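You operate a simulated robot arm through the tools that you are given. There is no shell and no other tool. Be economical: measure what you need, move in short steps, check, and stop when the job is done.

You run a simulated two-armed robot. Do the job below in one go: nothing can be reset, and whatever is moved stays where it is left.

JOB
Stop the feeder and carry its bowl to the taped square.
Fine: first the black dial to 0, the red rocker off and the sensor arm swung clear; the grey bowl stays.

Only the result counts: the job must be done as asked and must still hold three seconds after the hand-in. Knocking over, shifting, dropping, spilling or breaking anything else fails it.

ROBOT AND FRAMES
Two 7-joint arms with two-finger parallel grippers on one trunk, on a base that drives. Base frame: it is fixed to the floor where the robot stands at the start and does not move with it; the origin is under the middle of the robot, x ahead of it, y to its left, z up. Units: cm, degrees, N and s.
The left shoulder is at the start at [5, 18.7, 106], the right one opposite. Places, roughly: black dial [60, 0, 70]; red rocker [60, -10, 70]; sensor arm [80, 20, 80]; yellow taped square [60, 110, 70]. Payload 3.43 kg a hand.
Tool frame (each hand has its own): the origin (TCP) lies between the finger pads and is the grasp point; the fingertips stand 3 cm ahead of it; z points along the fingers, y is the line along which they close. Largest opening 9.4 cm; finger width 2.8, thickness 1; the body of the gripper, 5 by 9.6 cm, starts 5.5 cm behind the TCP.
Orientation is that of the tool frame in the base frame, as [roll, pitch, yaw] about the fixed x, y, z axes, in that order (R = Rz(yaw) Ry(pitch) Rx(roll)). With the fingers straight down and closing along the base's y, the tool's x points along the base's -x, its y along +y and its z along -z.

CONTROLS
- The arms move only by the tool drive_tool. It takes "left_motion", "right_motion" or both (then of equal length, played together; a hand with none holds still); each is a list that holds one entry, the list of rows, each a list of 7 numbers: the closure, from 0 (fully open) to 1 (shut), then the shift along the tool's x, y, z in units of 150 mm (1.0 is 150 mm), then the turn, a rotation vector about the tool's x, y, z in units of 120 degrees (1.0 is 120 degrees). In form: [[[hand, tx, ty, tz, wx, wy, wz], ...]]. A call has 1 to 8 rows; each row is the pose to reach, as a shift and turn from the pose commanded when the call began, along the tool's axes at that moment. A call with a number of a shift or a turn outside -1 to 1 is refused whole. Each row takes 0.2 s and may step no farther than 5 cm and 8.6 degrees from the row before; otherwise, or with a gripper value out of range, the whole call is refused. A pose out of reach is approached as far as the arm can. The call stops where the force on the tool passes 40 N (or 10 N more than at its start, if that is more) or the arm is blocked; 0.2 s more then pass. The fingers move at their own pace (about 15.3 cm/s each) and stop on an object; they squeeze with about 43 N. The grip force told is the motor's: it shows also when the fingers shut on nothing. Time passes only in rows, and 0.2 s behind the last, so rows that repeat a pose let the fingers close. It gives the time, the measured TCP pose, the force on the tool (base axes), the opening and the grip force at its end, in the units of the frame above (readings bear some noise), with the torque about the TCP (base axes, N m) and any sound that the robot's microphone picked up.
- Cameras (640 x 400 px; columns grow to the right, rows downward): "scene" is now at [14.63, 2.55, 123.3]; the picture's right is [0.26, -0.97, 0.00], its down [-0.44, -0.12, -0.89] and it looks along [0.86, 0.23, -0.46] (base axes); focal length 214 px, centre (320, 200). "left" rides on the left gripper at [7.6, -1.4, -10.2] in its tool frame; the picture's right is [0.18, 0.98, 0.00], its down [-0.75, 0.14, -0.64] and it looks along [-0.63, 0.12, 0.77] (tool axes); focal length 243 px, centre (320, 200). "right" rides on the right gripper at [7.6, 1.4, -10.2] in its tool frame; the picture's right is [-0.18, 0.98, 0.00], its down [-0.75, -0.14, -0.64] and it looks along [-0.63, -0.12, 0.77] (tool axes); focal length 243 px, centre (320, 200).
- get_image(camera): a new picture of that camera. It takes no simulated time.
- move_column(by): slides the trunk up (or, below 0, down) by that many cm; the arms and the scene camera ride with it, the base frame stays. It gives what a move gives, with no picture.
- roll_base(legs): drives the robot by 1 to 6 legs, each [ahead, left, turn to the left] in cm, cm and degrees, along the robot's own axes; the way and the turn of a leg run together, so that a leg with both is an arc; at most 150 cm and 180 degrees a leg. The arms and the cameras ride along, it lands a little off, and it stops where it bumps. It gives what a move gives.
- turn_head(pan, tilt): turns the head with the scene camera to pan (to the left, within 80 degrees either way) and tilt (down, from -29 to 69), counted from straight ahead of the robot. It gives what a move gives.
- probe_pixels(camera, pixels): for up to 12 pixels [column, row] of the newest picture of that camera ("zoom" is the newest enlarged one), the place [x, y, z] in the base frame of the surface seen there, good to about 0.2 cm. It takes no simulated time.
- enlarge(camera, box): a new picture of the part [left, top, right, bottom] of that camera's present view, enlarged. It takes no simulated time.
- sign_off(): hands the job in; it is judged then, once.

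Keep the steps short. Do not move on a guess: measure, check each grasp and each placing, and mend mistakes. In all there are 80 turns and 78 pictures (those below and enlarged ones count). Leave the grippers open and the arms clear of the work at the hand-in unless told otherwise, and finish with a single line.

The tools are called after ">>>" as a command line: name --argument value ..., lists and objects as JSON in quotes. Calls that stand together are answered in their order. drive_tool: Moves the arms, as the interface text tells. Its arguments: {"type":"object","properties":{"left_motion":{"type":"array","items":{"type":"array","items":{"type":"array","items":{"type":"number"}}}},"right_motion":{"type":"array","items":{"type":"array","items":{"type":"array","items":{"type":"number"}}}}},"required":[]} The other tools are called the same way: move_column (by) slides the trunk up or down; roll_base (legs) drives the base; turn_head (pan, tilt) turns the head that bears the scene camera; get_image (camera) takes a picture; probe_pixels (camera, pixels) gives the place of the surface under pixels of a picture; enlarge (camera, box) takes an enlarged picture of a part of a camera's view; sign_off () hands the job in.

At the start:

```text
t: 0.0
left_position: [33.86, 21.94, 114.07]
left_orientation: [-179.9, 0.1, -179.9]
left_contact_force: [-0.4, 0.4, 1.0]
left_torque: [0.02, 0.01, -0.01]
left_width: 9.4
left_gripper_force: 0.1
right_position: [38.43, -12.49, 113.75]
right_orientation: [-180.0, 0.0, 179.9]
right_contact_force: [-0.3, -0.1, -0.8]
right_torque: [-0.02, 0.04, -0.02]
right_width: 9.41
right_gripper_force: 0.0
trunk travel left (down, up): [-27.5, 15.7]
robot x, y, heading: [-0.2, 0.04, 0.1]
head pan, tilt: [14.9, 27.1]
```

scene: 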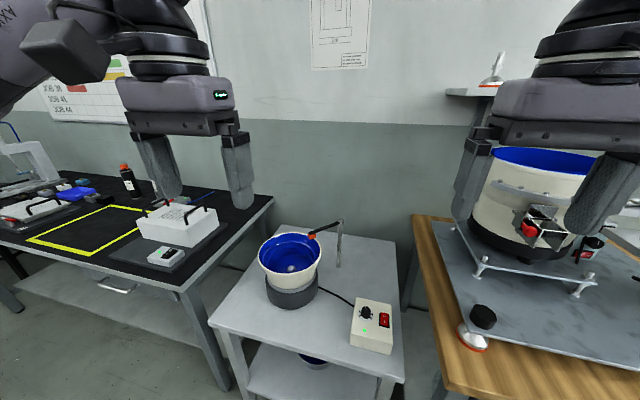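
right: 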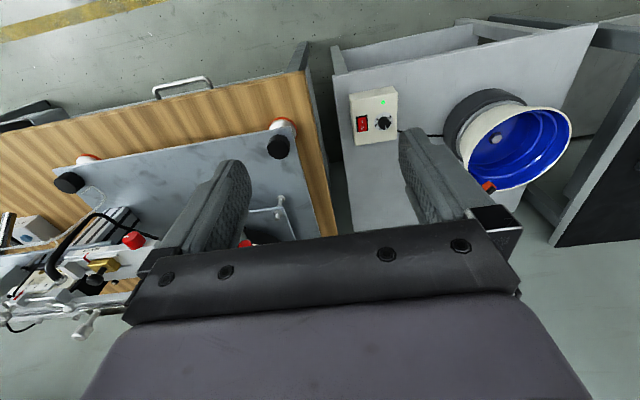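
left: 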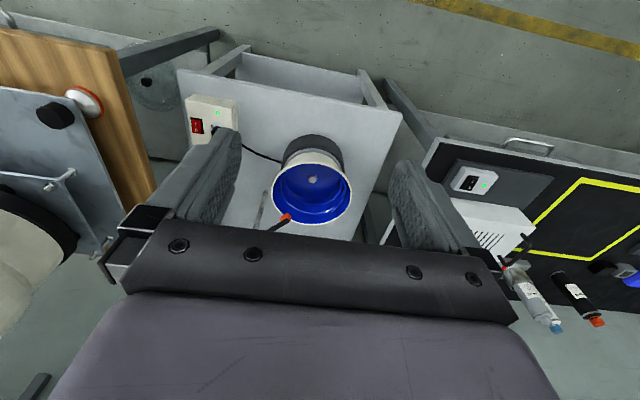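

I see the feeder on the middle table with a control box at its front right. I'll enlarge both to see the details.

>>> enlarge --camera "scene" --box '[230, 200, 430, 370]'

>>> enlarge --camera "scene" --box '[0, 130, 280, 300]'

>>> enlarge --camera "scene" --box '[335, 285, 405, 365]'

```text
2.35 times, centred on (330, 285) of scene
```

zoom: 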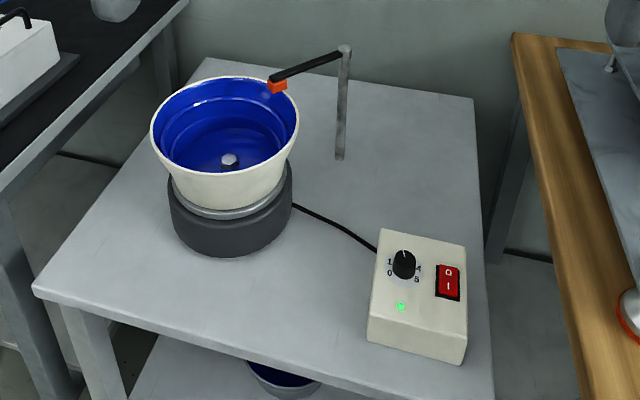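

```text
2.29 times, centred on (140, 215) of scene
```

zoom: 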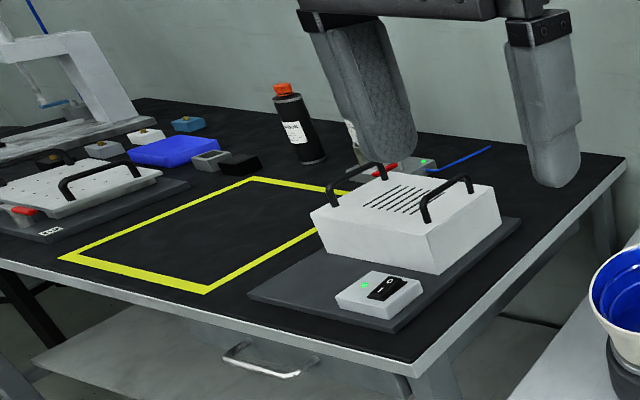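

```text
5.00 times, centred on (370, 325) of scene
```

zoom: 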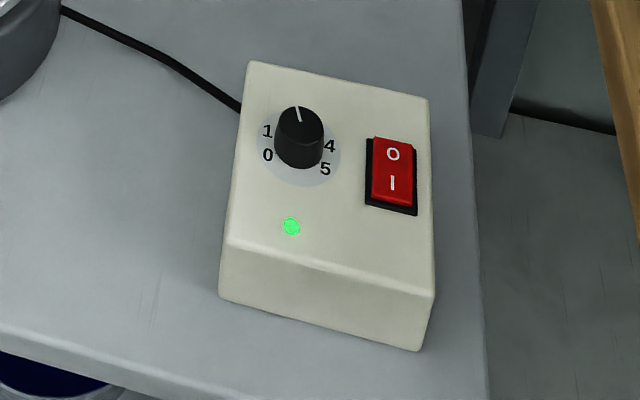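

Dial is near 2.5 with the pointer away from me, rocker is on, and the lamp is green. I'll measure the dial, marks, rocker and box in the newest zoom, then the scene for the bowl and arm.

>>> probe_pixels --camera "zoom" --pixels '[[298, 120], [297, 107], [302, 160], [267, 155], [267, 131], [325, 169], [330, 146], [392, 154], [392, 184], [248, 68], [428, 100], [432, 290]]'

>>> probe_pixels --camera "scene" --pixels '[[259, 251], [321, 252], [291, 234], [288, 281], [290, 268], [312, 236], [327, 228], [341, 222], [340, 265], [268, 296], [317, 290], [316, 362]]'

>>> enlarge --camera "left" --box '[180, 80, 420, 240]'

```text
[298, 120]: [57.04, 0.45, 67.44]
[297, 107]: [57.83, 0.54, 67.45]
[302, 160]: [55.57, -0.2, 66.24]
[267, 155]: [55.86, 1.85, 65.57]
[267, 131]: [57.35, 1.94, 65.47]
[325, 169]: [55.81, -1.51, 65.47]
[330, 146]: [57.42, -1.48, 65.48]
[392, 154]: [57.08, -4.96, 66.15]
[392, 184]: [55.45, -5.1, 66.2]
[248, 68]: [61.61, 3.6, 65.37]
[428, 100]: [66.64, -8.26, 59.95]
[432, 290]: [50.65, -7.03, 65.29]
```

```text
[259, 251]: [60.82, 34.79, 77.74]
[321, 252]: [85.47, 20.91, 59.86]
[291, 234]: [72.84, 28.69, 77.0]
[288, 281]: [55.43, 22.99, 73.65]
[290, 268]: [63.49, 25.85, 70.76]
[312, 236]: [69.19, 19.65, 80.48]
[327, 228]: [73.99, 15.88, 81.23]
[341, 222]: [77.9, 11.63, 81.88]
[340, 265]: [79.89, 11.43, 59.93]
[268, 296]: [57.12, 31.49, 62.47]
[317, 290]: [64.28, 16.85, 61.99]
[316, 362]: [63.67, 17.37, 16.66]
```

```text
2.50 times, centred on (300, 160) of left
```

zoom: 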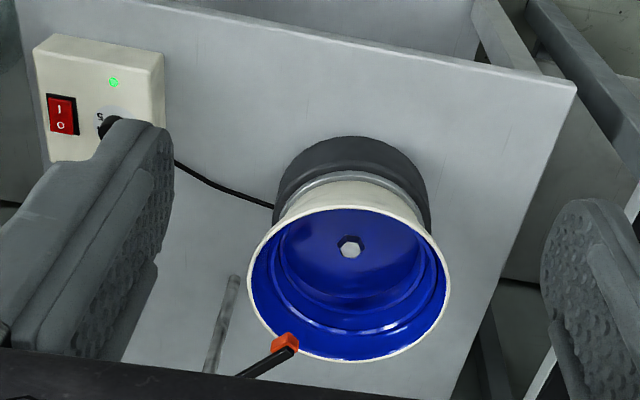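

Bowl rim is at z≈78, about 16 cm wide, centred near [64,26]; the sensor arm pivots at its post [78,11.6] with its tip over the rim. I'll look lower with the head to see the table edges and how close the base can come.

>>> turn_head --pan 0 --tilt 60

>>> get_image --camera "scene"

```text
t: 1.0
left_position: [33.88, 22.0, 114.06]
left_orientation: [-179.9, 0.0, -179.9]
left_contact_force: [-0.2, -0.1, -0.2]
left_torque: [-0.04, 0.02, -0.02]
left_width: 9.4
left_gripper_force: 0.1
right_position: [38.46, -12.31, 113.69]
right_orientation: [180.0, 0.0, -180.0]
right_contact_force: [-0.5, -0.1, -0.1]
right_torque: [0.02, -0.01, 0.0]
right_width: 9.41
right_gripper_force: 0.1
trunk travel left (down, up): [-27.5, 15.7]
robot x, y, heading: [0.17, 0.1, 0.0]
head pan, tilt: [0.0, 60.0]
```

```text
70 pictures are left
```

scene: 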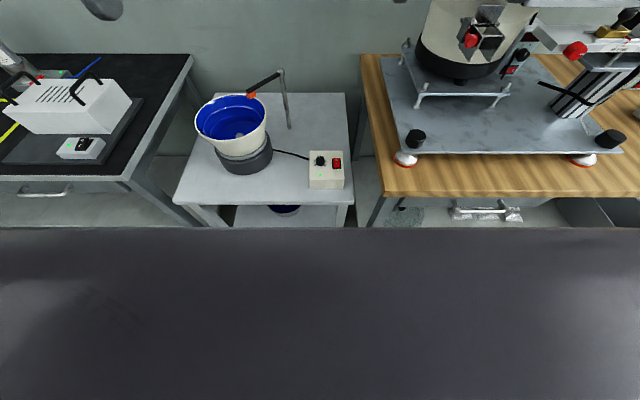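

The near table edge is at about row 205. I'll probe the edges of the tables and the dark body in front.

>>> probe_pixels --camera "scene" --pixels '[[176, 203], [352, 203], [372, 194], [375, 60], [129, 178], [191, 56], [320, 235], [320, 300], [285, 210], [345, 95], [404, 133], [0, 180]]'

>>> enlarge --camera "scene" --box '[170, 60, 370, 230]'

```text
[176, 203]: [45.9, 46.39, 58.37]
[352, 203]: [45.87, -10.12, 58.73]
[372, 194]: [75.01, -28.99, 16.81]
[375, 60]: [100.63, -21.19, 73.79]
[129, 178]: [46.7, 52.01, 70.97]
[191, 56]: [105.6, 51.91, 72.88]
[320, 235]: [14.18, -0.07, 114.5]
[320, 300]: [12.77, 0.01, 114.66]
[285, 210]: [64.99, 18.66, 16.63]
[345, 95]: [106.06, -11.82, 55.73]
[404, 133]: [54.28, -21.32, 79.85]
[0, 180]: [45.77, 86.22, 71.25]
```

```text
2.35 times, centred on (270, 145) of scene
```

zoom: 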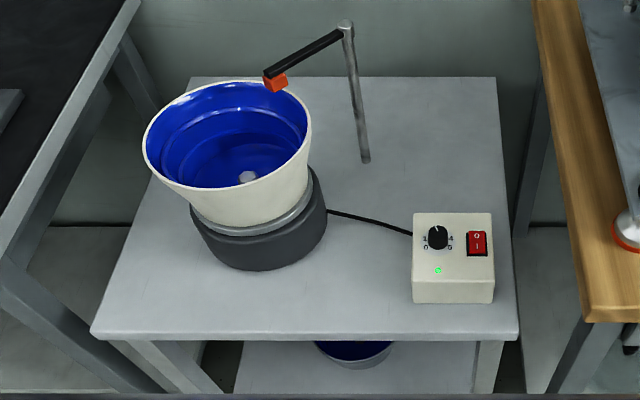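

The table front edge is at x≈46 and the top at z≈60. I'll lower the trunk by 22 cm (hands go to z≈92, clear of everything) to gain reach, then drive slowly ahead.

>>> move_column --by -22

>>> roll_base --legs '[[10, 0, 0]]'

>>> get_image --camera "scene"

```text
t: 3.3
left_position: [33.91, 21.82, 91.9]
left_orientation: [-179.9, 0.0, -179.9]
left_contact_force: [-0.5, -0.5, -0.2]
left_torque: [-0.01, -0.01, -0.04]
left_width: 9.38
left_gripper_force: 0.0
right_position: [38.35, -12.52, 91.71]
right_orientation: [-180.0, 0.0, -180.0]
right_contact_force: [0.8, 0.3, 0.1]
right_torque: [0.01, 0.02, 0.0]
right_width: 9.4
right_gripper_force: 0.1
trunk travel left (down, up): [-5.5, 37.7]
robot x, y, heading: [0.08, -0.25, 0.1]
head pan, tilt: [0.0, 60.0]
```

```text
t: 4.5
left_position: [43.72, 21.98, 92.03]
left_orientation: [-179.9, 0.1, -179.9]
left_contact_force: [-0.8, 0.8, -0.3]
left_torque: [0.01, -0.01, 0.0]
left_width: 9.43
left_gripper_force: 0.0
right_position: [48.43, -12.6, 91.83]
right_orientation: [180.0, 0.0, 179.9]
right_contact_force: [0.1, -1.0, 0.0]
right_torque: [0.03, -0.02, -0.06]
right_width: 9.39
right_gripper_force: 0.1
trunk travel left (down, up): [-5.5, 37.7]
robot x, y, heading: [9.79, 0.32, -0.1]
head pan, tilt: [0.0, 60.0]
```

```text
68 pictures are left
```

scene: 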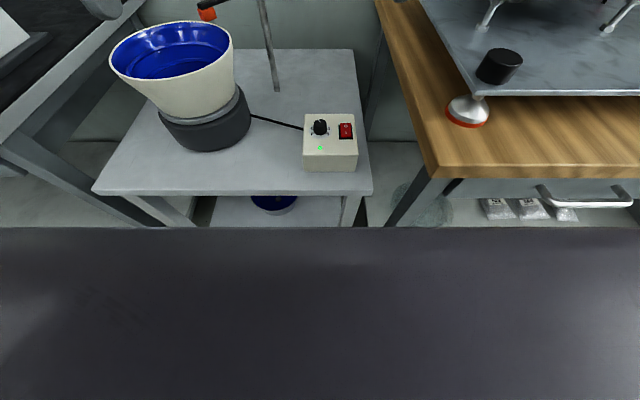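

Robot is at x≈9.8. Now I move the right hand over the dial, at z≈80, to test the reach.

>>> drive_tool --right_motion '[[[0, -0.115, 0.168, 0.157, 0, 0, 0], [0, -0.23, 0.336, 0.315, 0, 0, 0], [0, -0.344, 0.504, 0.472, 0, 0, 0], [0, -0.458, 0.672, 0.63, 0, 0, 0], [0, -0.573, 0.84, 0.787, 0, 0, 0], [0, -0.573, 0.84, 0.787, 0, 0, 0]]]'

>>> get_image --camera "right"

```text
t: 5.9
left_position: [43.83, 21.95, 92.06]
left_orientation: [-179.8, 0.0, -179.9]
left_contact_force: [0.5, -0.2, -0.4]
left_torque: [0.0, 0.02, 0.02]
left_width: 9.39
left_gripper_force: 0.0
right_position: [56.96, 0.03, 79.98]
right_orientation: [-180.0, 0.0, 180.0]
right_contact_force: [-0.1, 0.3, 0.4]
right_torque: [0.03, -0.01, 0.0]
right_width: 9.39
right_gripper_force: 0.0
trunk travel left (down, up): [-5.5, 37.7]
robot x, y, heading: [10.02, 0.31, 0.1]
head pan, tilt: [0.0, 60.0]
```

```text
67 pictures are left
```

right: 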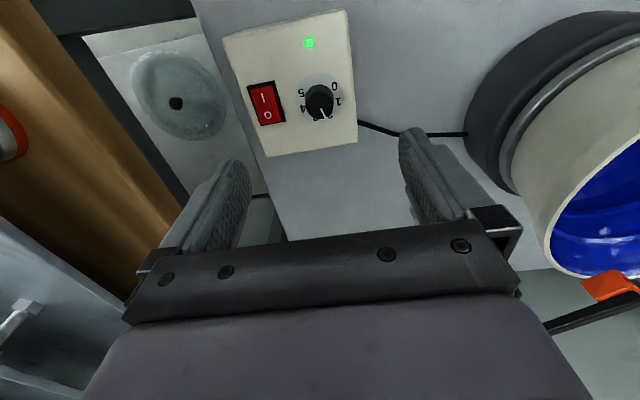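

Reach is fine. I'll enlarge the dial in this view to read its exact pointer and 0 mark directions.

>>> enlarge --camera "right" --box '[240, 60, 368, 140]'

```text
5.00 times, centred on (304, 100) of right
```

zoom: 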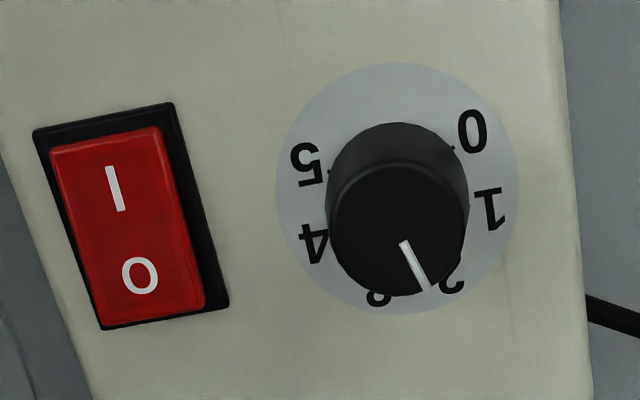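

>>> probe_pixels --camera "zoom" --pixels '[[472, 130], [490, 208], [308, 163], [313, 242], [398, 232], [405, 243], [424, 286], [110, 188], [140, 275], [454, 148], [332, 215], [466, 225]]'

```text
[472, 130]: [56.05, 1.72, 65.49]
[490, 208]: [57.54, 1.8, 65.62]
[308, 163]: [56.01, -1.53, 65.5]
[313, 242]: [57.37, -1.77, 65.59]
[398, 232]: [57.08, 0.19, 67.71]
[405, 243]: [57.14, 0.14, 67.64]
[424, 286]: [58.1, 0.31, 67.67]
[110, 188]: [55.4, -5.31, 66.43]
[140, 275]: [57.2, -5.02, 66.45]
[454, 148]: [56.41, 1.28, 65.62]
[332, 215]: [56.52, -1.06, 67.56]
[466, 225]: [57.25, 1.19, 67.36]
```

Dial centre ≈[56.93,0.07], top z 67.6. The pointer is at about +11° from base x and the 0 mark at about +118°, so it needs about +107° counter-clockwise. I pre-turn the hand −56° in the air and half close it, so the fingers miss the rocker.

>>> drive_tool --right_motion '[[[0.45, 0, 0, 0, 0, 0, 0.0667], [0.45, 0, 0, 0, 0, 0, 0.1333], [0.45, 0, 0, 0, 0, 0, 0.2], [0.45, 0, 0, 0, 0, 0, 0.2667], [0.45, 0, 0, 0, 0, 0, 0.3333], [0.45, 0, 0, 0, 0, 0, 0.4], [0.45, 0, 0, 0, 0, 0, 0.4667], [0.45, 0, 0, 0, 0, 0, 0.4667]]]'

>>> get_image --camera "right"

```text
t: 7.7
left_position: [43.94, 21.89, 91.98]
left_orientation: [-179.9, 0.0, -179.9]
left_contact_force: [0.0, 0.2, -0.1]
left_torque: [-0.02, -0.04, -0.02]
left_width: 9.41
left_gripper_force: 0.1
right_position: [56.96, 0.05, 79.96]
right_orientation: [-180.0, 0.1, 123.9]
right_contact_force: [-0.5, 0.2, -0.1]
right_torque: [0.0, -0.01, -0.02]
right_width: 5.14
right_gripper_force: 0.0
trunk travel left (down, up): [-5.5, 37.7]
robot x, y, heading: [9.84, 0.26, 0.2]
head pan, tilt: [0.0, 60.0]
```

```text
65 pictures are left
```

right: 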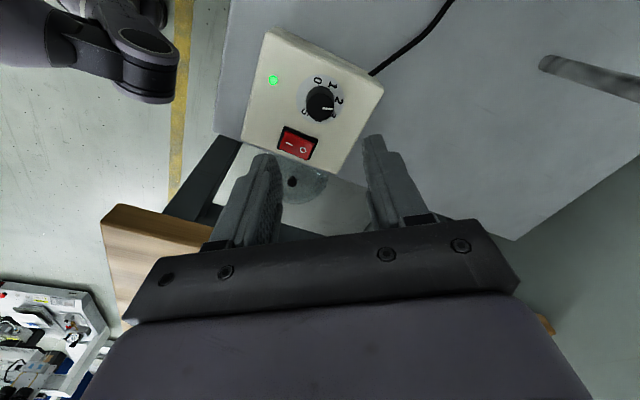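

Yaw −56° reached. I descend to z≈69.1 (tips 0.6 cm over the box) and close on the knob.

>>> drive_tool --right_motion '[[[0.45, 0, 0, 0.25, 0, 0, 0], [0.45, 0, 0, 0.5, 0, 0, 0], [0.45, 0, 0, 0.65, 0, 0, 0], [0.45, 0, 0, 0.723, 0, 0, 0], [0.45, 0, 0, 0.723, 0, 0, 0], [1, 0, 0, 0.723, 0, 0, 0], [1, 0, 0, 0.723, 0, 0, 0], [1, 0, 0, 0.723, 0, 0, 0]]]'

>>> get_image --camera "scene"

```text
t: 9.5
left_position: [43.93, 21.87, 92.12]
left_orientation: [-179.9, 0.1, -179.9]
left_contact_force: [-0.5, 0.2, 0.1]
left_torque: [-0.01, 0.03, 0.0]
left_width: 9.41
left_gripper_force: 0.0
right_position: [56.87, 0.04, 69.05]
right_orientation: [-180.0, 0.0, 124.0]
right_contact_force: [-3.0, -1.4, -2.8]
right_torque: [0.0, 0.0, 0.0]
right_width: 2.66
right_gripper_force: 44.8
trunk travel left (down, up): [-5.5, 37.7]
robot x, y, heading: [10.11, -0.09, -0.0]
head pan, tilt: [0.0, 60.0]
```

```text
64 pictures are left
```

scene: 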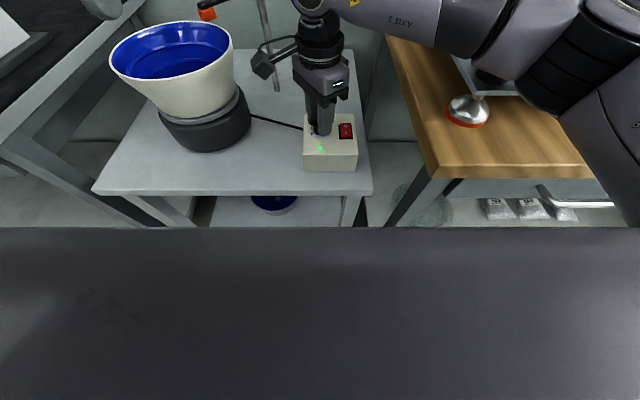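

The knob is held (2.66 cm). I turn it +56° counter-clockwise.

>>> drive_tool --right_motion '[[[1, 0, 0, 0, 0, 0, -0.0667], [1, 0, 0, 0, 0, 0, -0.1333], [1, 0, 0, 0, 0, 0, -0.2], [1, 0, 0, 0, 0, 0, -0.2667], [1, 0, 0, 0, 0, 0, -0.3333], [1, 0, 0, 0, 0, 0, -0.4], [1, 0, 0, 0, 0, 0, -0.4667]]]'

>>> get_image --camera "right"

```text
t: 11.1
left_position: [43.74, 21.92, 92.19]
left_orientation: [180.0, 0.0, -179.8]
left_contact_force: [-0.2, -0.4, 0.2]
left_torque: [-0.01, 0.0, 0.03]
left_width: 9.38
left_gripper_force: 0.0
right_position: [56.95, -0.13, 68.99]
right_orientation: [-179.9, 0.0, -179.8]
right_contact_force: [-11.5, -12.2, -6.2]
right_torque: [-0.43, -0.53, -0.03]
right_width: 2.64
right_gripper_force: 44.7
trunk travel left (down, up): [-5.5, 37.7]
robot x, y, heading: [9.78, 0.13, 0.1]
head pan, tilt: [0.0, 60.0]
```

```text
63 pictures are left
```

right: 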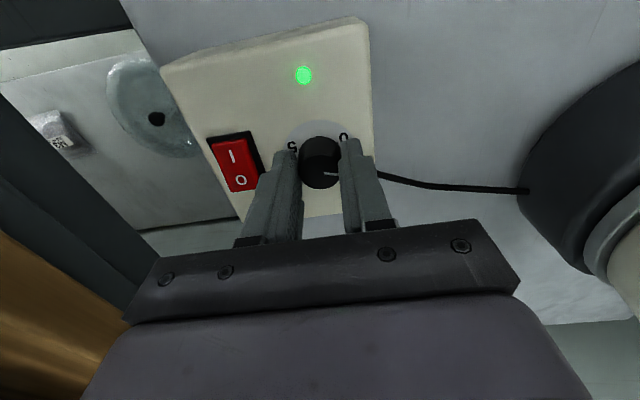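

Pointer now aims left (near 67°). I turn a further 50°, with a slight shift to relieve the side force.

>>> drive_tool --right_motion '[[[1, 0.006, -0.01, 0, 0, 0, -0.06], [1, 0.006, -0.01, 0, 0, 0, -0.12], [1, 0.006, -0.01, 0, 0, 0, -0.18], [1, 0.006, -0.01, 0, 0, 0, -0.24], [1, 0.006, -0.01, 0, 0, 0, -0.3], [1, 0.006, -0.01, 0, 0, 0, -0.36], [1, 0.006, -0.01, 0, 0, 0, -0.4167]]]'

>>> enlarge --camera "right" --box '[220, 80, 420, 205]'

```text
t: 12.7
left_position: [43.91, 21.84, 92.05]
left_orientation: [-180.0, 0.0, 180.0]
left_contact_force: [0.8, -0.5, 0.0]
left_torque: [-0.01, 0.02, 0.01]
left_width: 9.42
left_gripper_force: 0.1
right_position: [56.76, -0.21, 68.98]
right_orientation: [-180.0, 0.1, -130.0]
right_contact_force: [4.8, -6.0, -5.7]
right_torque: [-0.16, -0.14, -0.7]
right_width: 2.65
right_gripper_force: 45.0
trunk travel left (down, up): [-5.5, 37.7]
robot x, y, heading: [9.83, 0.31, -0.1]
head pan, tilt: [0.0, 60.0]
```

```text
3.20 times, centred on (320, 142) of right
```

zoom: 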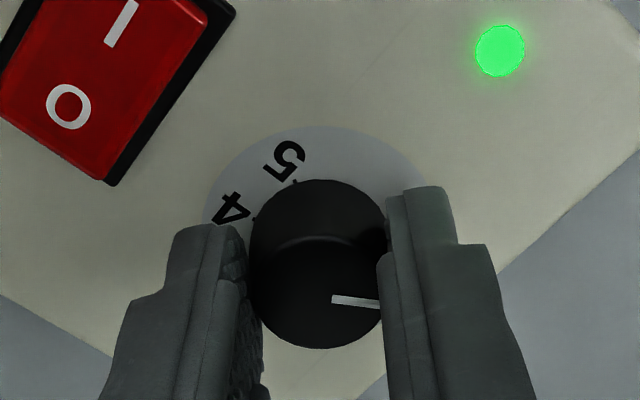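

The torque of −0.7 N·m suggests the end stop is reached. I'll let go, lift and look.

>>> drive_tool --right_motion '[[[0.45, 0, 0, 0, 0, 0, 0], [0.45, 0, 0, 0, 0, 0, 0], [0.45, 0, 0, -0.2, 0, 0, 0], [0.45, 0, 0, -0.4, 0, 0, 0], [0.45, 0, 0, -0.65, 0, 0, 0], [0.45, 0, 0, -0.65, 0, 0, 0]]]'

>>> get_image --camera "right"

>>> enlarge --camera "right" --box '[220, 0, 420, 125]'

```text
t: 14.1
left_position: [43.79, 21.87, 92.02]
left_orientation: [-179.9, 0.0, -179.9]
left_contact_force: [-0.1, -1.2, 0.2]
left_torque: [0.02, 0.02, -0.01]
left_width: 9.42
left_gripper_force: 0.0
right_position: [56.92, 0.05, 78.82]
right_orientation: [-180.0, 0.0, -130.0]
right_contact_force: [-0.7, 0.9, -0.3]
right_torque: [0.0, 0.0, 0.0]
right_width: 5.16
right_gripper_force: 0.1
trunk travel left (down, up): [-5.5, 37.7]
robot x, y, heading: [9.87, 0.06, 0.2]
head pan, tilt: [0.0, 60.0]
```

```text
61 pictures are left
```

right: 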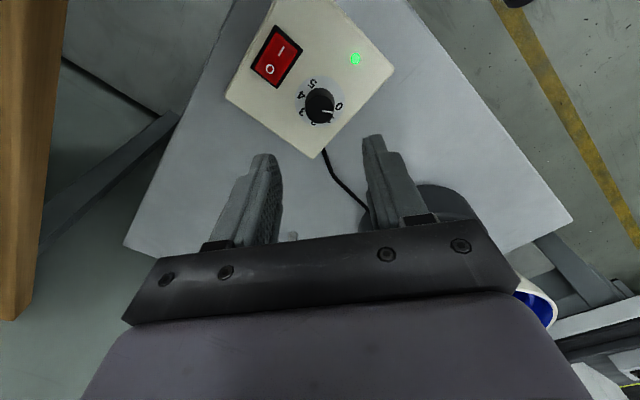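

```text
3.20 times, centred on (320, 62) of right
```

zoom: 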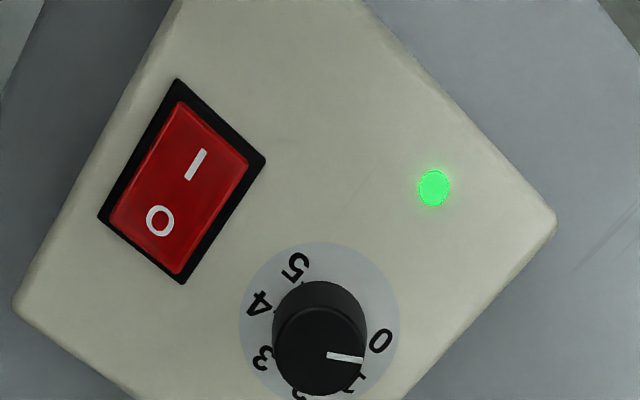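

>>> probe_pixels --camera "zoom" --pixels '[[328, 355], [345, 357], [361, 359], [380, 341], [298, 266], [257, 303], [273, 345], [364, 345], [318, 394], [157, 222], [197, 162]]'

```text
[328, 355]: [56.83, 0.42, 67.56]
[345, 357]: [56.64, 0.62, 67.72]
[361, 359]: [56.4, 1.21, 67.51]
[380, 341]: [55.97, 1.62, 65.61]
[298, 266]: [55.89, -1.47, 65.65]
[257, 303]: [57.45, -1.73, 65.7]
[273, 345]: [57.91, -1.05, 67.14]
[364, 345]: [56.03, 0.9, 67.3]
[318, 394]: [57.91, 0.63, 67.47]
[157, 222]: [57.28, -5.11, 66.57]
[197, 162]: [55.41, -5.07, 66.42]
```

The box hasn't moved and the pointer sits at ≈118°, in line with 0. Next is the rocker; I enlarge it and probe its geometry.

>>> enlarge --camera "right" --box '[235, 10, 315, 60]'

>>> probe_pixels --camera "zoom" --pixels '[[170, 205], [200, 260], [250, 330], [270, 280], [345, 120], [385, 160], [150, 335], [130, 305], [290, 395], [400, 270], [470, 200], [300, 230]]'

```text
8.00 times, centred on (275, 35) of right
```

zoom: 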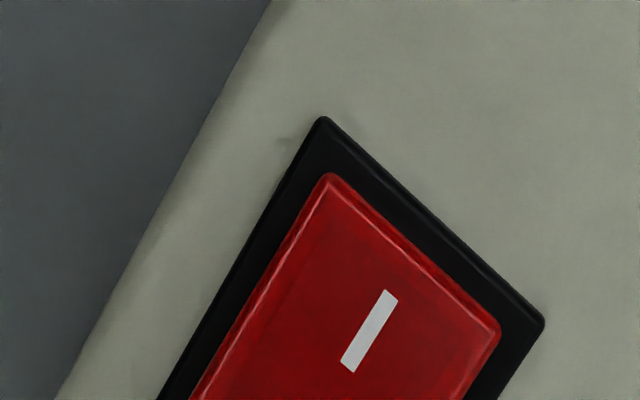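

```text
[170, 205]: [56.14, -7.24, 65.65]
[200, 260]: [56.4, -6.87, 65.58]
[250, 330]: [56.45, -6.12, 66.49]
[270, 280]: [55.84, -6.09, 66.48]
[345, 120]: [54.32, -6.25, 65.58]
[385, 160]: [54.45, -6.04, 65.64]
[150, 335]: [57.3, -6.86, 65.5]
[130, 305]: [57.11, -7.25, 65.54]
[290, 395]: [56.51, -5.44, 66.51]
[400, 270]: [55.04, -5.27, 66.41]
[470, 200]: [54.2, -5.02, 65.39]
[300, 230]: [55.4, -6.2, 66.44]
```

The rocker's O end lies at x≈57–58, y≈−5.1, top z≈66.5, bezel z≈65.65. I close the hand, turn it back to square, and go over [57.9,−5.1] at the same height.

>>> drive_tool --right_motion '[[[1, 0.037, -0.045, 0, 0, 0, 0.0694], [1, 0.074, -0.09, 0, 0, 0, 0.1389], [1, 0.11, -0.135, 0, 0, 0, 0.2083], [1, 0.147, -0.18, 0, 0, 0, 0.2778], [1, 0.184, -0.226, 0, 0, 0, 0.3472], [1, 0.221, -0.271, 0, 0, 0, 0.4167], [1, 0.221, -0.271, 0, 0, 0, 0.4167]]]'

>>> get_image --camera "right"

```text
t: 15.7
left_position: [43.78, 21.94, 92.0]
left_orientation: [-179.9, -0.1, -179.9]
left_contact_force: [0.4, -0.6, -0.3]
left_torque: [0.0, 0.01, -0.01]
left_width: 9.4
left_gripper_force: 0.0
right_position: [57.76, -5.15, 78.76]
right_orientation: [-179.9, 0.0, 179.9]
right_contact_force: [-0.4, -0.5, -1.0]
right_torque: [0.0, 0.02, -0.01]
right_width: 0.0
right_gripper_force: 32.9
trunk travel left (down, up): [-5.5, 37.7]
robot x, y, heading: [10.25, 0.27, 0.1]
head pan, tilt: [0.0, 60.0]
```

```text
58 pictures are left
```

right: 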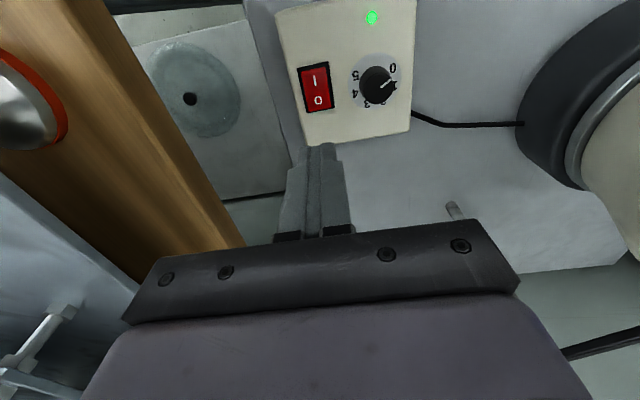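

Over the O end. I press down until the tips are at z≈65.8, then lift back.

>>> drive_tool --right_motion '[[[1, 0, 0, 0.25, 0, 0, 0], [1, 0, 0, 0.5, 0, 0, 0], [1, 0, 0, 0.6, 0, 0, 0], [1, 0, 0, 0.64, 0, 0, 0], [1, 0, 0, 0.664, 0, 0, 0], [1, 0, 0, 0.664, 0, 0, 0]]]'

>>> get_image --camera "right"

```text
t: 17.1
left_position: [43.65, 22.16, 92.08]
left_orientation: [-179.7, 0.2, -180.0]
left_contact_force: [-0.4, -0.3, 0.0]
left_torque: [0.0, -0.03, 0.02]
left_width: 9.4
left_gripper_force: 0.1
right_position: [58.06, -4.96, 69.95]
right_orientation: [-179.9, 1.2, 180.0]
right_contact_force: [0.0, 0.1, -0.5]
right_torque: [0.0, 0.0, 0.0]
right_width: 0.0
right_gripper_force: 33.0
trunk travel left (down, up): [-5.5, 37.7]
robot x, y, heading: [10.02, 0.19, 0.1]
head pan, tilt: [0.0, 60.0]
```

```text
57 pictures are left
```

right: 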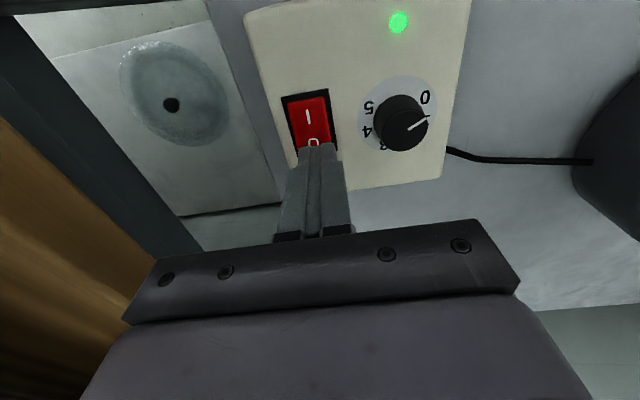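

The hand stopped at z 69.95 with no tip force and slightly tilted, so something behind the tool may be blocking. I look before moving.

>>> get_image --camera "scene"

>>> turn_head --pan -30 --tilt 40

>>> get_image --camera "scene"

```text
56 pictures are left
```

scene: 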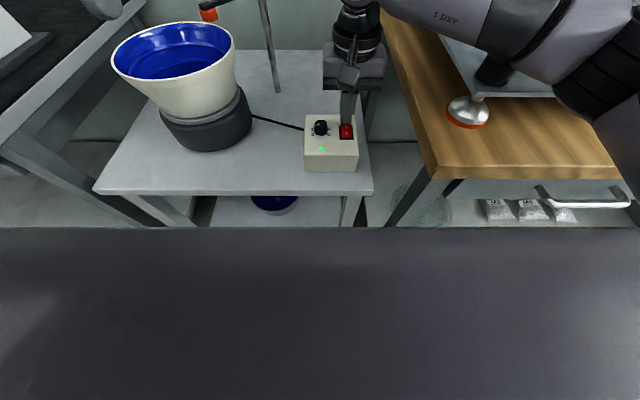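

```text
t: 18.0
left_position: [43.68, 22.17, 92.08]
left_orientation: [-179.7, 0.2, -179.9]
left_contact_force: [0.7, -0.6, -0.3]
left_torque: [0.0, 0.02, 0.0]
left_width: 9.39
left_gripper_force: 0.0
right_position: [57.99, -5.03, 69.93]
right_orientation: [-180.0, 1.3, 180.0]
right_contact_force: [0.6, 1.0, 0.3]
right_torque: [0.02, -0.02, -0.01]
right_width: 0.0
right_gripper_force: 33.0
trunk travel left (down, up): [-5.5, 37.7]
robot x, y, heading: [9.77, -0.16, 0.0]
head pan, tilt: [-30.0, 40.0]
```

```text
55 pictures are left
```

scene: 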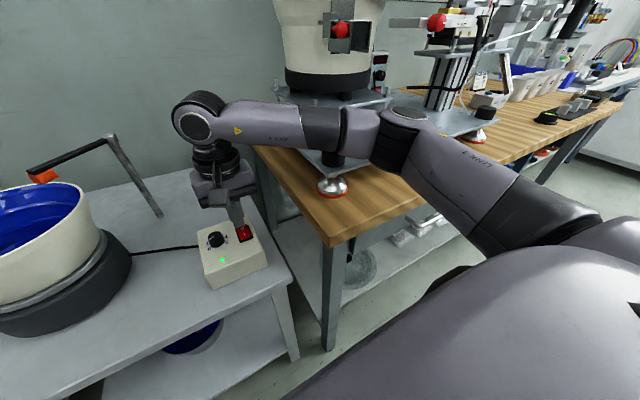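

The forearm is resting on the black post of the plate on the right table. I lift straight up first and check that nothing shifted.

>>> drive_tool --right_motion '[[[1, 0, 0, -0.2, 0, 0, 0], [1, 0, 0, -0.45, 0, 0, 0], [1, 0, 0, -0.7, 0, 0, 0], [1, 0, 0, -0.7, 0, 0, 0]]]'

>>> get_image --camera "scene"

```text
t: 19.0
left_position: [43.75, 21.77, 91.94]
left_orientation: [-179.9, 0.0, -179.9]
left_contact_force: [0.2, 0.2, 0.5]
left_torque: [-0.04, -0.01, -0.01]
left_width: 9.38
left_gripper_force: 0.1
right_position: [57.76, -5.21, 79.42]
right_orientation: [180.0, 0.0, -179.9]
right_contact_force: [0.3, -0.7, 0.4]
right_torque: [-0.01, -0.01, 0.0]
right_width: 0.02
right_gripper_force: 33.0
trunk travel left (down, up): [-5.5, 37.7]
robot x, y, heading: [9.82, -0.24, 0.1]
head pan, tilt: [-30.0, 40.0]
```

```text
54 pictures are left
```

scene: 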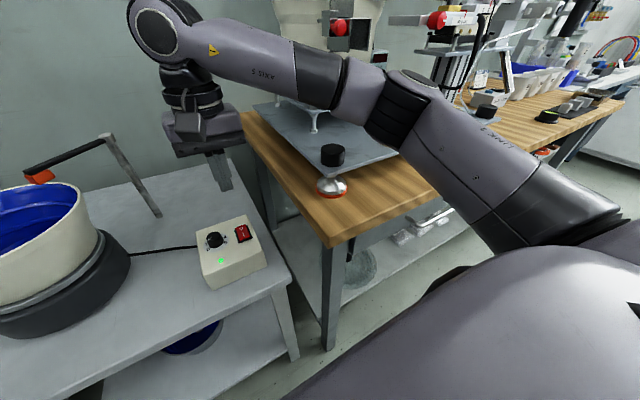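

Nothing visibly shifted; I'll verify by probing the post. To keep the elbow off that plate I'll retract the right hand and later move the robot left.

>>> probe_pixels --camera "scene" --pixels '[[332, 148], [333, 162], [331, 187], [326, 238], [380, 60]]'

>>> drive_tool --right_motion '[[[1, 0, 0, -0.28, 0, 0, 0], [1, 0.1, 0, -0.56, 0, 0, 0], [1, 0.3, 0, -0.75, 0, 0, 0], [1, 0.55, 0, -0.84, 0, 0, 0], [1, 0.8, 0, -0.84, 0, 0, 0], [1, 0.8, 0, -0.84, 0, 0, 0]]]'

>>> get_image --camera "scene"

```text
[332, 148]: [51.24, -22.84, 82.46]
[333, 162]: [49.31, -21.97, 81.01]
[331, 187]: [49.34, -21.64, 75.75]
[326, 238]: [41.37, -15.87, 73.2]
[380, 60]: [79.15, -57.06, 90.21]
```

```text
t: 20.4
left_position: [43.8, 21.86, 92.04]
left_orientation: [-179.8, 0.0, -180.0]
left_contact_force: [0.2, -0.2, -1.0]
left_torque: [0.0, 0.03, 0.01]
left_width: 9.41
left_gripper_force: 0.1
right_position: [45.74, -5.11, 92.04]
right_orientation: [-179.9, -0.1, 179.9]
right_contact_force: [-0.3, 0.1, 0.5]
right_torque: [0.01, -0.01, 0.04]
right_width: 0.01
right_gripper_force: 33.2
trunk travel left (down, up): [-5.5, 37.7]
robot x, y, heading: [10.04, -0.05, 0.0]
head pan, tilt: [-30.0, 40.0]
```

```text
53 pictures are left
```

scene: 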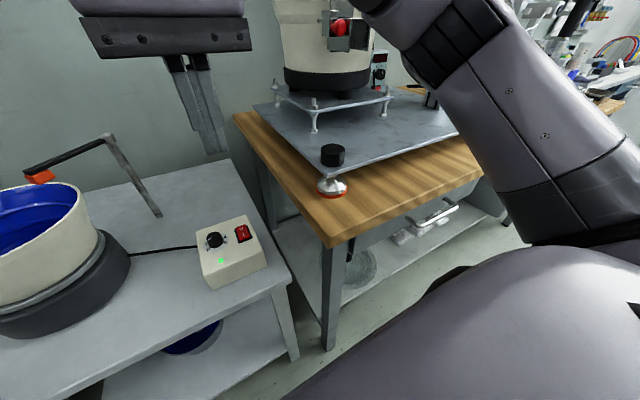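

The post and foot appear at the same place as before (foot [49.3,−21.6]). I now drive the robot 22 cm left.

>>> roll_base --legs '[[0, 22, 0]]'

>>> turn_head --pan -25 --tilt 50

>>> get_image --camera "scene"

```text
t: 23.0
left_position: [43.72, 43.95, 92.03]
left_orientation: [-179.9, 0.0, -180.0]
left_contact_force: [0.0, -0.5, -0.1]
left_torque: [-0.02, -0.03, -0.03]
left_width: 9.39
left_gripper_force: 0.1
right_position: [45.72, 16.81, 92.0]
right_orientation: [-179.9, 0.0, 180.0]
right_contact_force: [-0.5, -0.9, -0.1]
right_torque: [0.02, 0.01, 0.01]
right_width: 0.0
right_gripper_force: 33.4
trunk travel left (down, up): [-5.5, 37.7]
robot x, y, heading: [10.27, 22.33, 0.2]
head pan, tilt: [-30.0, 40.0]
```

```text
t: 23.7
left_position: [43.77, 43.97, 92.01]
left_orientation: [-179.9, 0.0, -179.8]
left_contact_force: [-0.5, 0.8, -0.1]
left_torque: [0.03, -0.01, -0.01]
left_width: 9.39
left_gripper_force: 0.0
right_position: [45.9, 16.97, 91.95]
right_orientation: [180.0, 0.0, -180.0]
right_contact_force: [0.3, 0.1, -0.7]
right_torque: [0.01, 0.01, -0.02]
right_width: 0.0
right_gripper_force: 32.4
trunk travel left (down, up): [-5.5, 37.7]
robot x, y, heading: [10.14, 22.25, -0.1]
head pan, tilt: [-25.0, 50.0]
```

```text
52 pictures are left
```

scene: 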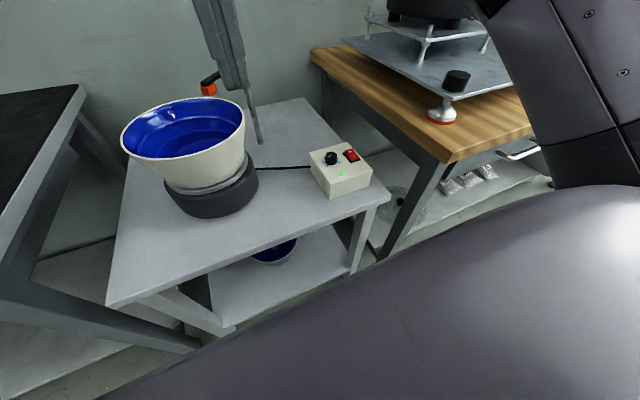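

I move the right hand at height to over the rocker in two calls.

>>> drive_tool --right_motion '[[[1, 0, -0.3, 0, 0, 0, 0], [1, 0, -0.6, 0, 0, 0, 0], [1, 0, -0.9, 0, 0, 0, 0], [1, -0.2, -0.95, 0, 0, 0, 0], [1, -0.2, -0.95, 0, 0, 0, 0]]]'

>>> drive_tool --right_motion '[[[1, -0.15, -0.15, 0.1, 0, 0, 0], [1, -0.3, -0.3, 0.25, 0, 0, 0], [1, -0.45, -0.45, 0.4, 0, 0, 0], [1, -0.6, -0.517, 0.6, 0, 0, 0], [1, -0.607, -0.517, 0.8, 0, 0, 0], [1, -0.607, -0.517, 0.8, 0, 0, 0]]]'

>>> get_image --camera "scene"

>>> get_image --camera "right"

```text
t: 24.9
left_position: [43.82, 43.96, 92.0]
left_orientation: [-179.9, 0.0, -179.8]
left_contact_force: [-0.7, 0.1, -0.3]
left_torque: [0.02, -0.01, 0.01]
left_width: 9.38
left_gripper_force: 0.1
right_position: [48.73, 2.55, 92.07]
right_orientation: [-179.9, 0.0, 180.0]
right_contact_force: [0.2, -1.3, -0.6]
right_torque: [0.0, -0.03, -0.02]
right_width: 0.01
right_gripper_force: 32.5
trunk travel left (down, up): [-5.5, 37.7]
robot x, y, heading: [9.58, 21.52, -0.1]
head pan, tilt: [-25.0, 50.0]
```

```text
t: 26.3
left_position: [43.88, 44.06, 91.92]
left_orientation: [-179.9, 0.0, -179.9]
left_contact_force: [-0.4, 0.0, -0.2]
left_torque: [-0.02, -0.01, 0.02]
left_width: 9.41
left_gripper_force: 0.2
right_position: [58.05, -5.23, 80.16]
right_orientation: [-180.0, -0.1, -180.0]
right_contact_force: [-0.4, -0.2, 0.4]
right_torque: [0.01, 0.03, -0.01]
right_width: 0.0
right_gripper_force: 32.9
trunk travel left (down, up): [-5.5, 37.7]
robot x, y, heading: [9.86, 22.26, 0.1]
head pan, tilt: [-25.0, 50.0]
```

```text
51 pictures are left
```

scene: 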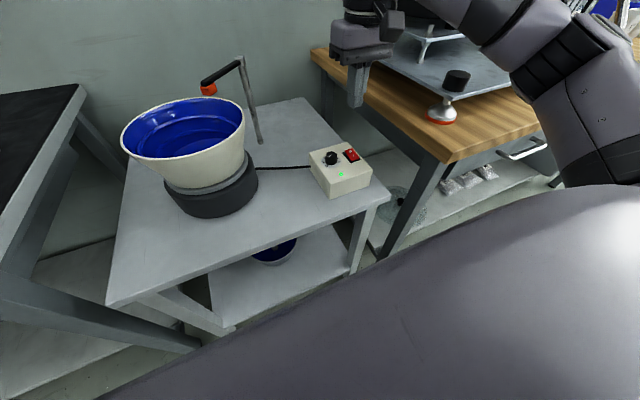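

```text
50 pictures are left
```

right: 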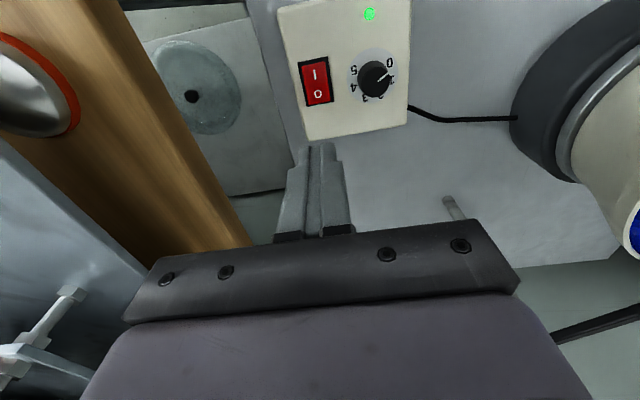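

The elbow is now clear of the plate. I press down on the O end to z≈68.8.

>>> drive_tool --right_motion '[[[1, 0.008, 0.008, 0.3, 0, 0, 0], [1, 0.008, 0.008, 0.6, 0, 0, 0], [1, 0.008, 0.008, 0.7, 0, 0, 0], [1, 0.008, 0.008, 0.735, 0, 0, 0], [1, 0.008, 0.008, 0.757, 0, 0, 0], [1, 0.008, 0.008, 0.757, 0, 0, 0]]]'

>>> get_image --camera "right"

```text
t: 27.6
left_position: [43.86, 43.96, 92.09]
left_orientation: [-179.9, 0.1, -179.8]
left_contact_force: [0.2, -0.3, 0.6]
left_torque: [0.01, -0.02, -0.01]
left_width: 9.4
left_gripper_force: 0.1
right_position: [57.98, -5.02, 69.46]
right_orientation: [179.8, 1.0, 179.9]
right_contact_force: [-3.5, -0.3, 13.1]
right_torque: [-0.06, 0.23, 0.05]
right_width: 0.0
right_gripper_force: 32.8
trunk travel left (down, up): [-5.5, 37.7]
robot x, y, heading: [10.31, 22.1, 0.4]
head pan, tilt: [-25.0, 50.0]
heard: click
stopped in row 6 (right hand): the force on the tool passed its limit at 41 N (the readings are from after the stop); the commanded pose is now the measured one
```

```text
49 pictures are left
```

right: 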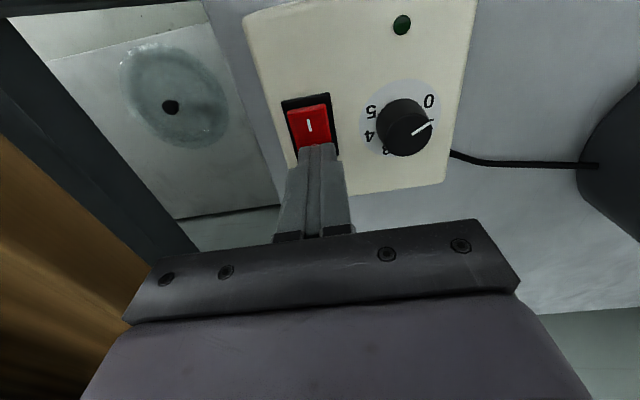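

A click was heard and the lamp is off. I lift off, check the box, and measure the sensor arm closely.

>>> drive_tool --right_motion '[[[1, 0, 0, -0.3, 0, 0, 0], [1, 0, 0, -0.6, 0, 0, 0], [1, 0, 0, -0.9, 0, 0, 0], [1, 0.3, 0, -0.99, 0, 0, 0], [1, 0.5, 0, -0.99, 0, 0, 0], [1, 0.5, 0, -0.99, 0, 0, 0]]]'

>>> turn_head --pan -10 --tilt 40

>>> get_image --camera "scene"

```text
t: 29.0
left_position: [43.79, 43.88, 92.1]
left_orientation: [-179.9, 0.0, -179.8]
left_contact_force: [0.1, 0.5, -0.4]
left_torque: [0.01, 0.01, -0.01]
left_width: 9.39
left_gripper_force: 0.0
right_position: [50.38, -5.09, 83.72]
right_orientation: [179.9, 0.7, 179.9]
right_contact_force: [0.0, 0.0, 0.5]
right_torque: [-0.03, -0.01, 0.02]
right_width: 0.0
right_gripper_force: 32.8
trunk travel left (down, up): [-5.5, 37.7]
robot x, y, heading: [10.05, 21.63, 0.1]
head pan, tilt: [-25.0, 50.0]
```

```text
t: 29.8
left_position: [43.87, 43.9, 91.94]
left_orientation: [-179.9, 0.0, -179.9]
left_contact_force: [0.0, -0.5, -0.6]
left_torque: [0.01, 0.0, 0.0]
left_width: 9.4
left_gripper_force: 0.1
right_position: [50.47, -5.08, 83.72]
right_orientation: [180.0, 0.8, 179.9]
right_contact_force: [0.4, -0.1, 0.3]
right_torque: [0.0, 0.02, 0.0]
right_width: 0.0
right_gripper_force: 32.5
trunk travel left (down, up): [-5.5, 37.7]
robot x, y, heading: [9.99, 21.8, 0.1]
head pan, tilt: [-10.0, 40.0]
```

```text
48 pictures are left
```

scene: 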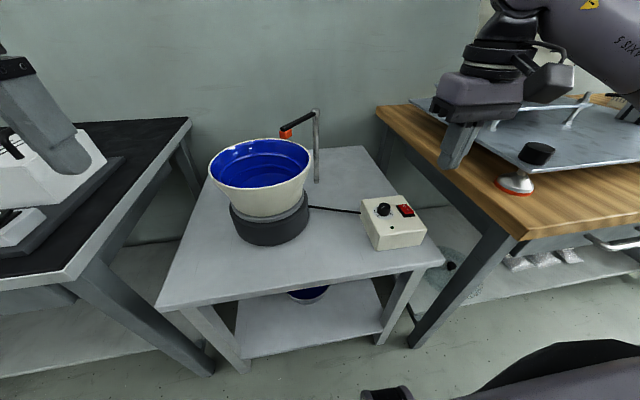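

>>> enlarge --camera "scene" --box '[190, 100, 350, 220]'

>>> probe_pixels --camera "zoom" --pixels '[[383, 138], [415, 120], [460, 84], [503, 48], [509, 42], [503, 330], [76, 210], [480, 190], [290, 152], [250, 350], [172, 400], [470, 385]]'

>>> enlarge --camera "scene" --box '[350, 180, 440, 250]'

```text
3.33 times, centred on (270, 160) of scene
```

zoom: 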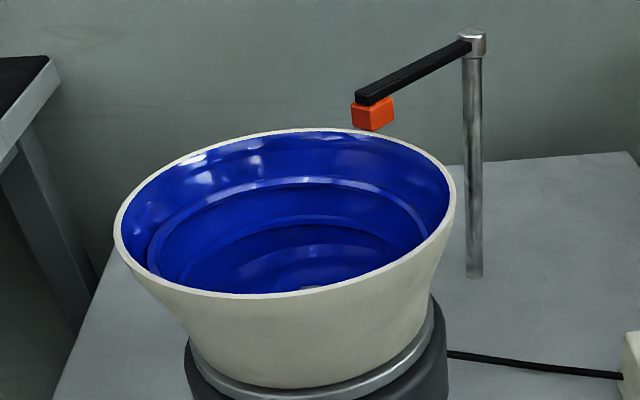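

```text
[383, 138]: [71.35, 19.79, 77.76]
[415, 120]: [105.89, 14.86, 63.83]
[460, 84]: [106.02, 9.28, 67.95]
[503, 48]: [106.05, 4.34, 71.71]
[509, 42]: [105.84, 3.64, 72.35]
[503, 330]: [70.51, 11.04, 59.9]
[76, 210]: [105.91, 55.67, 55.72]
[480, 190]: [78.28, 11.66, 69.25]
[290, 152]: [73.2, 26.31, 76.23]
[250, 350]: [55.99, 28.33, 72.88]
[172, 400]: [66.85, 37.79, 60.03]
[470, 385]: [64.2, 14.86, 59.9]
```

```text
5.71 times, centred on (395, 215) of scene
```

zoom: 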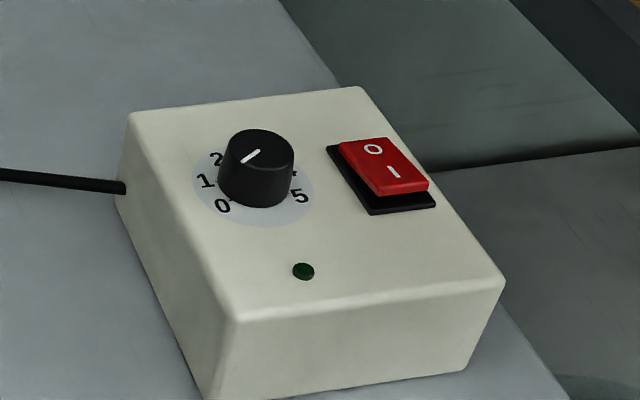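

Dial pointer is in line with the 0 mark and the rocker's O side is down with the lamp off. Now I probe the sensor arm and bowl rim in the scene picture.

>>> probe_pixels --camera "scene" --pixels '[[286, 135], [286, 128], [292, 126], [300, 122], [308, 117], [316, 112], [209, 169], [310, 157], [270, 139], [267, 187], [263, 208], [283, 216]]'

```text
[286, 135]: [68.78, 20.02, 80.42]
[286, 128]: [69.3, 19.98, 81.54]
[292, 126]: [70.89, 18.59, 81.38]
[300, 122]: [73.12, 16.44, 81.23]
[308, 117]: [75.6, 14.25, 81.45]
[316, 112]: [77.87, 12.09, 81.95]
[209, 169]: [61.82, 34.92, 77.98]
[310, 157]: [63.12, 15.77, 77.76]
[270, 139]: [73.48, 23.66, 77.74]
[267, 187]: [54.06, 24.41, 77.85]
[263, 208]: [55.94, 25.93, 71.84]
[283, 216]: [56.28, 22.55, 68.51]
```

Bowl: centre ≈[63.8,25.2], rim radius ≈9.7, rim z 77.8. The sensor arm runs from the post [78.2,11.8] to its tip [69,20] at z≈81.4. I'll drive 5 cm closer and reach behind the arm at z≈92 first.

>>> roll_base --legs '[[5, 0, 0]]'

>>> turn_head --pan 0 --tilt 69

>>> get_image --camera "scene"

```text
t: 30.7
left_position: [48.86, 43.87, 92.08]
left_orientation: [-179.8, 0.0, -179.9]
left_contact_force: [1.3, -0.2, 0.2]
left_torque: [-0.02, 0.0, -0.01]
left_width: 9.42
left_gripper_force: 0.0
right_position: [55.45, -5.08, 83.71]
right_orientation: [-180.0, 0.7, 179.9]
right_contact_force: [-0.8, 0.5, -0.1]
right_torque: [0.01, -0.02, 0.0]
right_width: 0.0
right_gripper_force: 33.4
trunk travel left (down, up): [-5.5, 37.7]
robot x, y, heading: [14.92, 21.91, -0.1]
head pan, tilt: [-10.0, 40.0]
```

```text
t: 31.6
left_position: [48.84, 43.85, 92.02]
left_orientation: [-179.9, -0.1, -179.9]
left_contact_force: [-0.1, 0.3, 0.9]
left_torque: [-0.01, -0.02, -0.01]
left_width: 9.39
left_gripper_force: 0.0
right_position: [55.46, -4.99, 83.79]
right_orientation: [179.9, 0.8, 179.9]
right_contact_force: [-0.2, -0.2, -0.2]
right_torque: [0.01, 0.01, 0.0]
right_width: 0.0
right_gripper_force: 33.0
trunk travel left (down, up): [-5.5, 37.7]
robot x, y, heading: [14.96, 22.16, -0.1]
head pan, tilt: [0.0, 68.8]
```

```text
45 pictures are left
```

scene: 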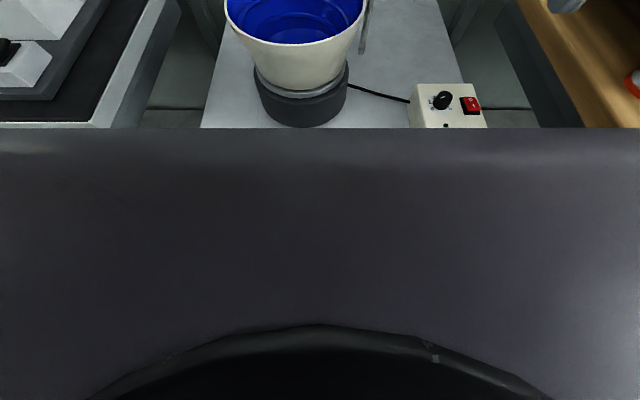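

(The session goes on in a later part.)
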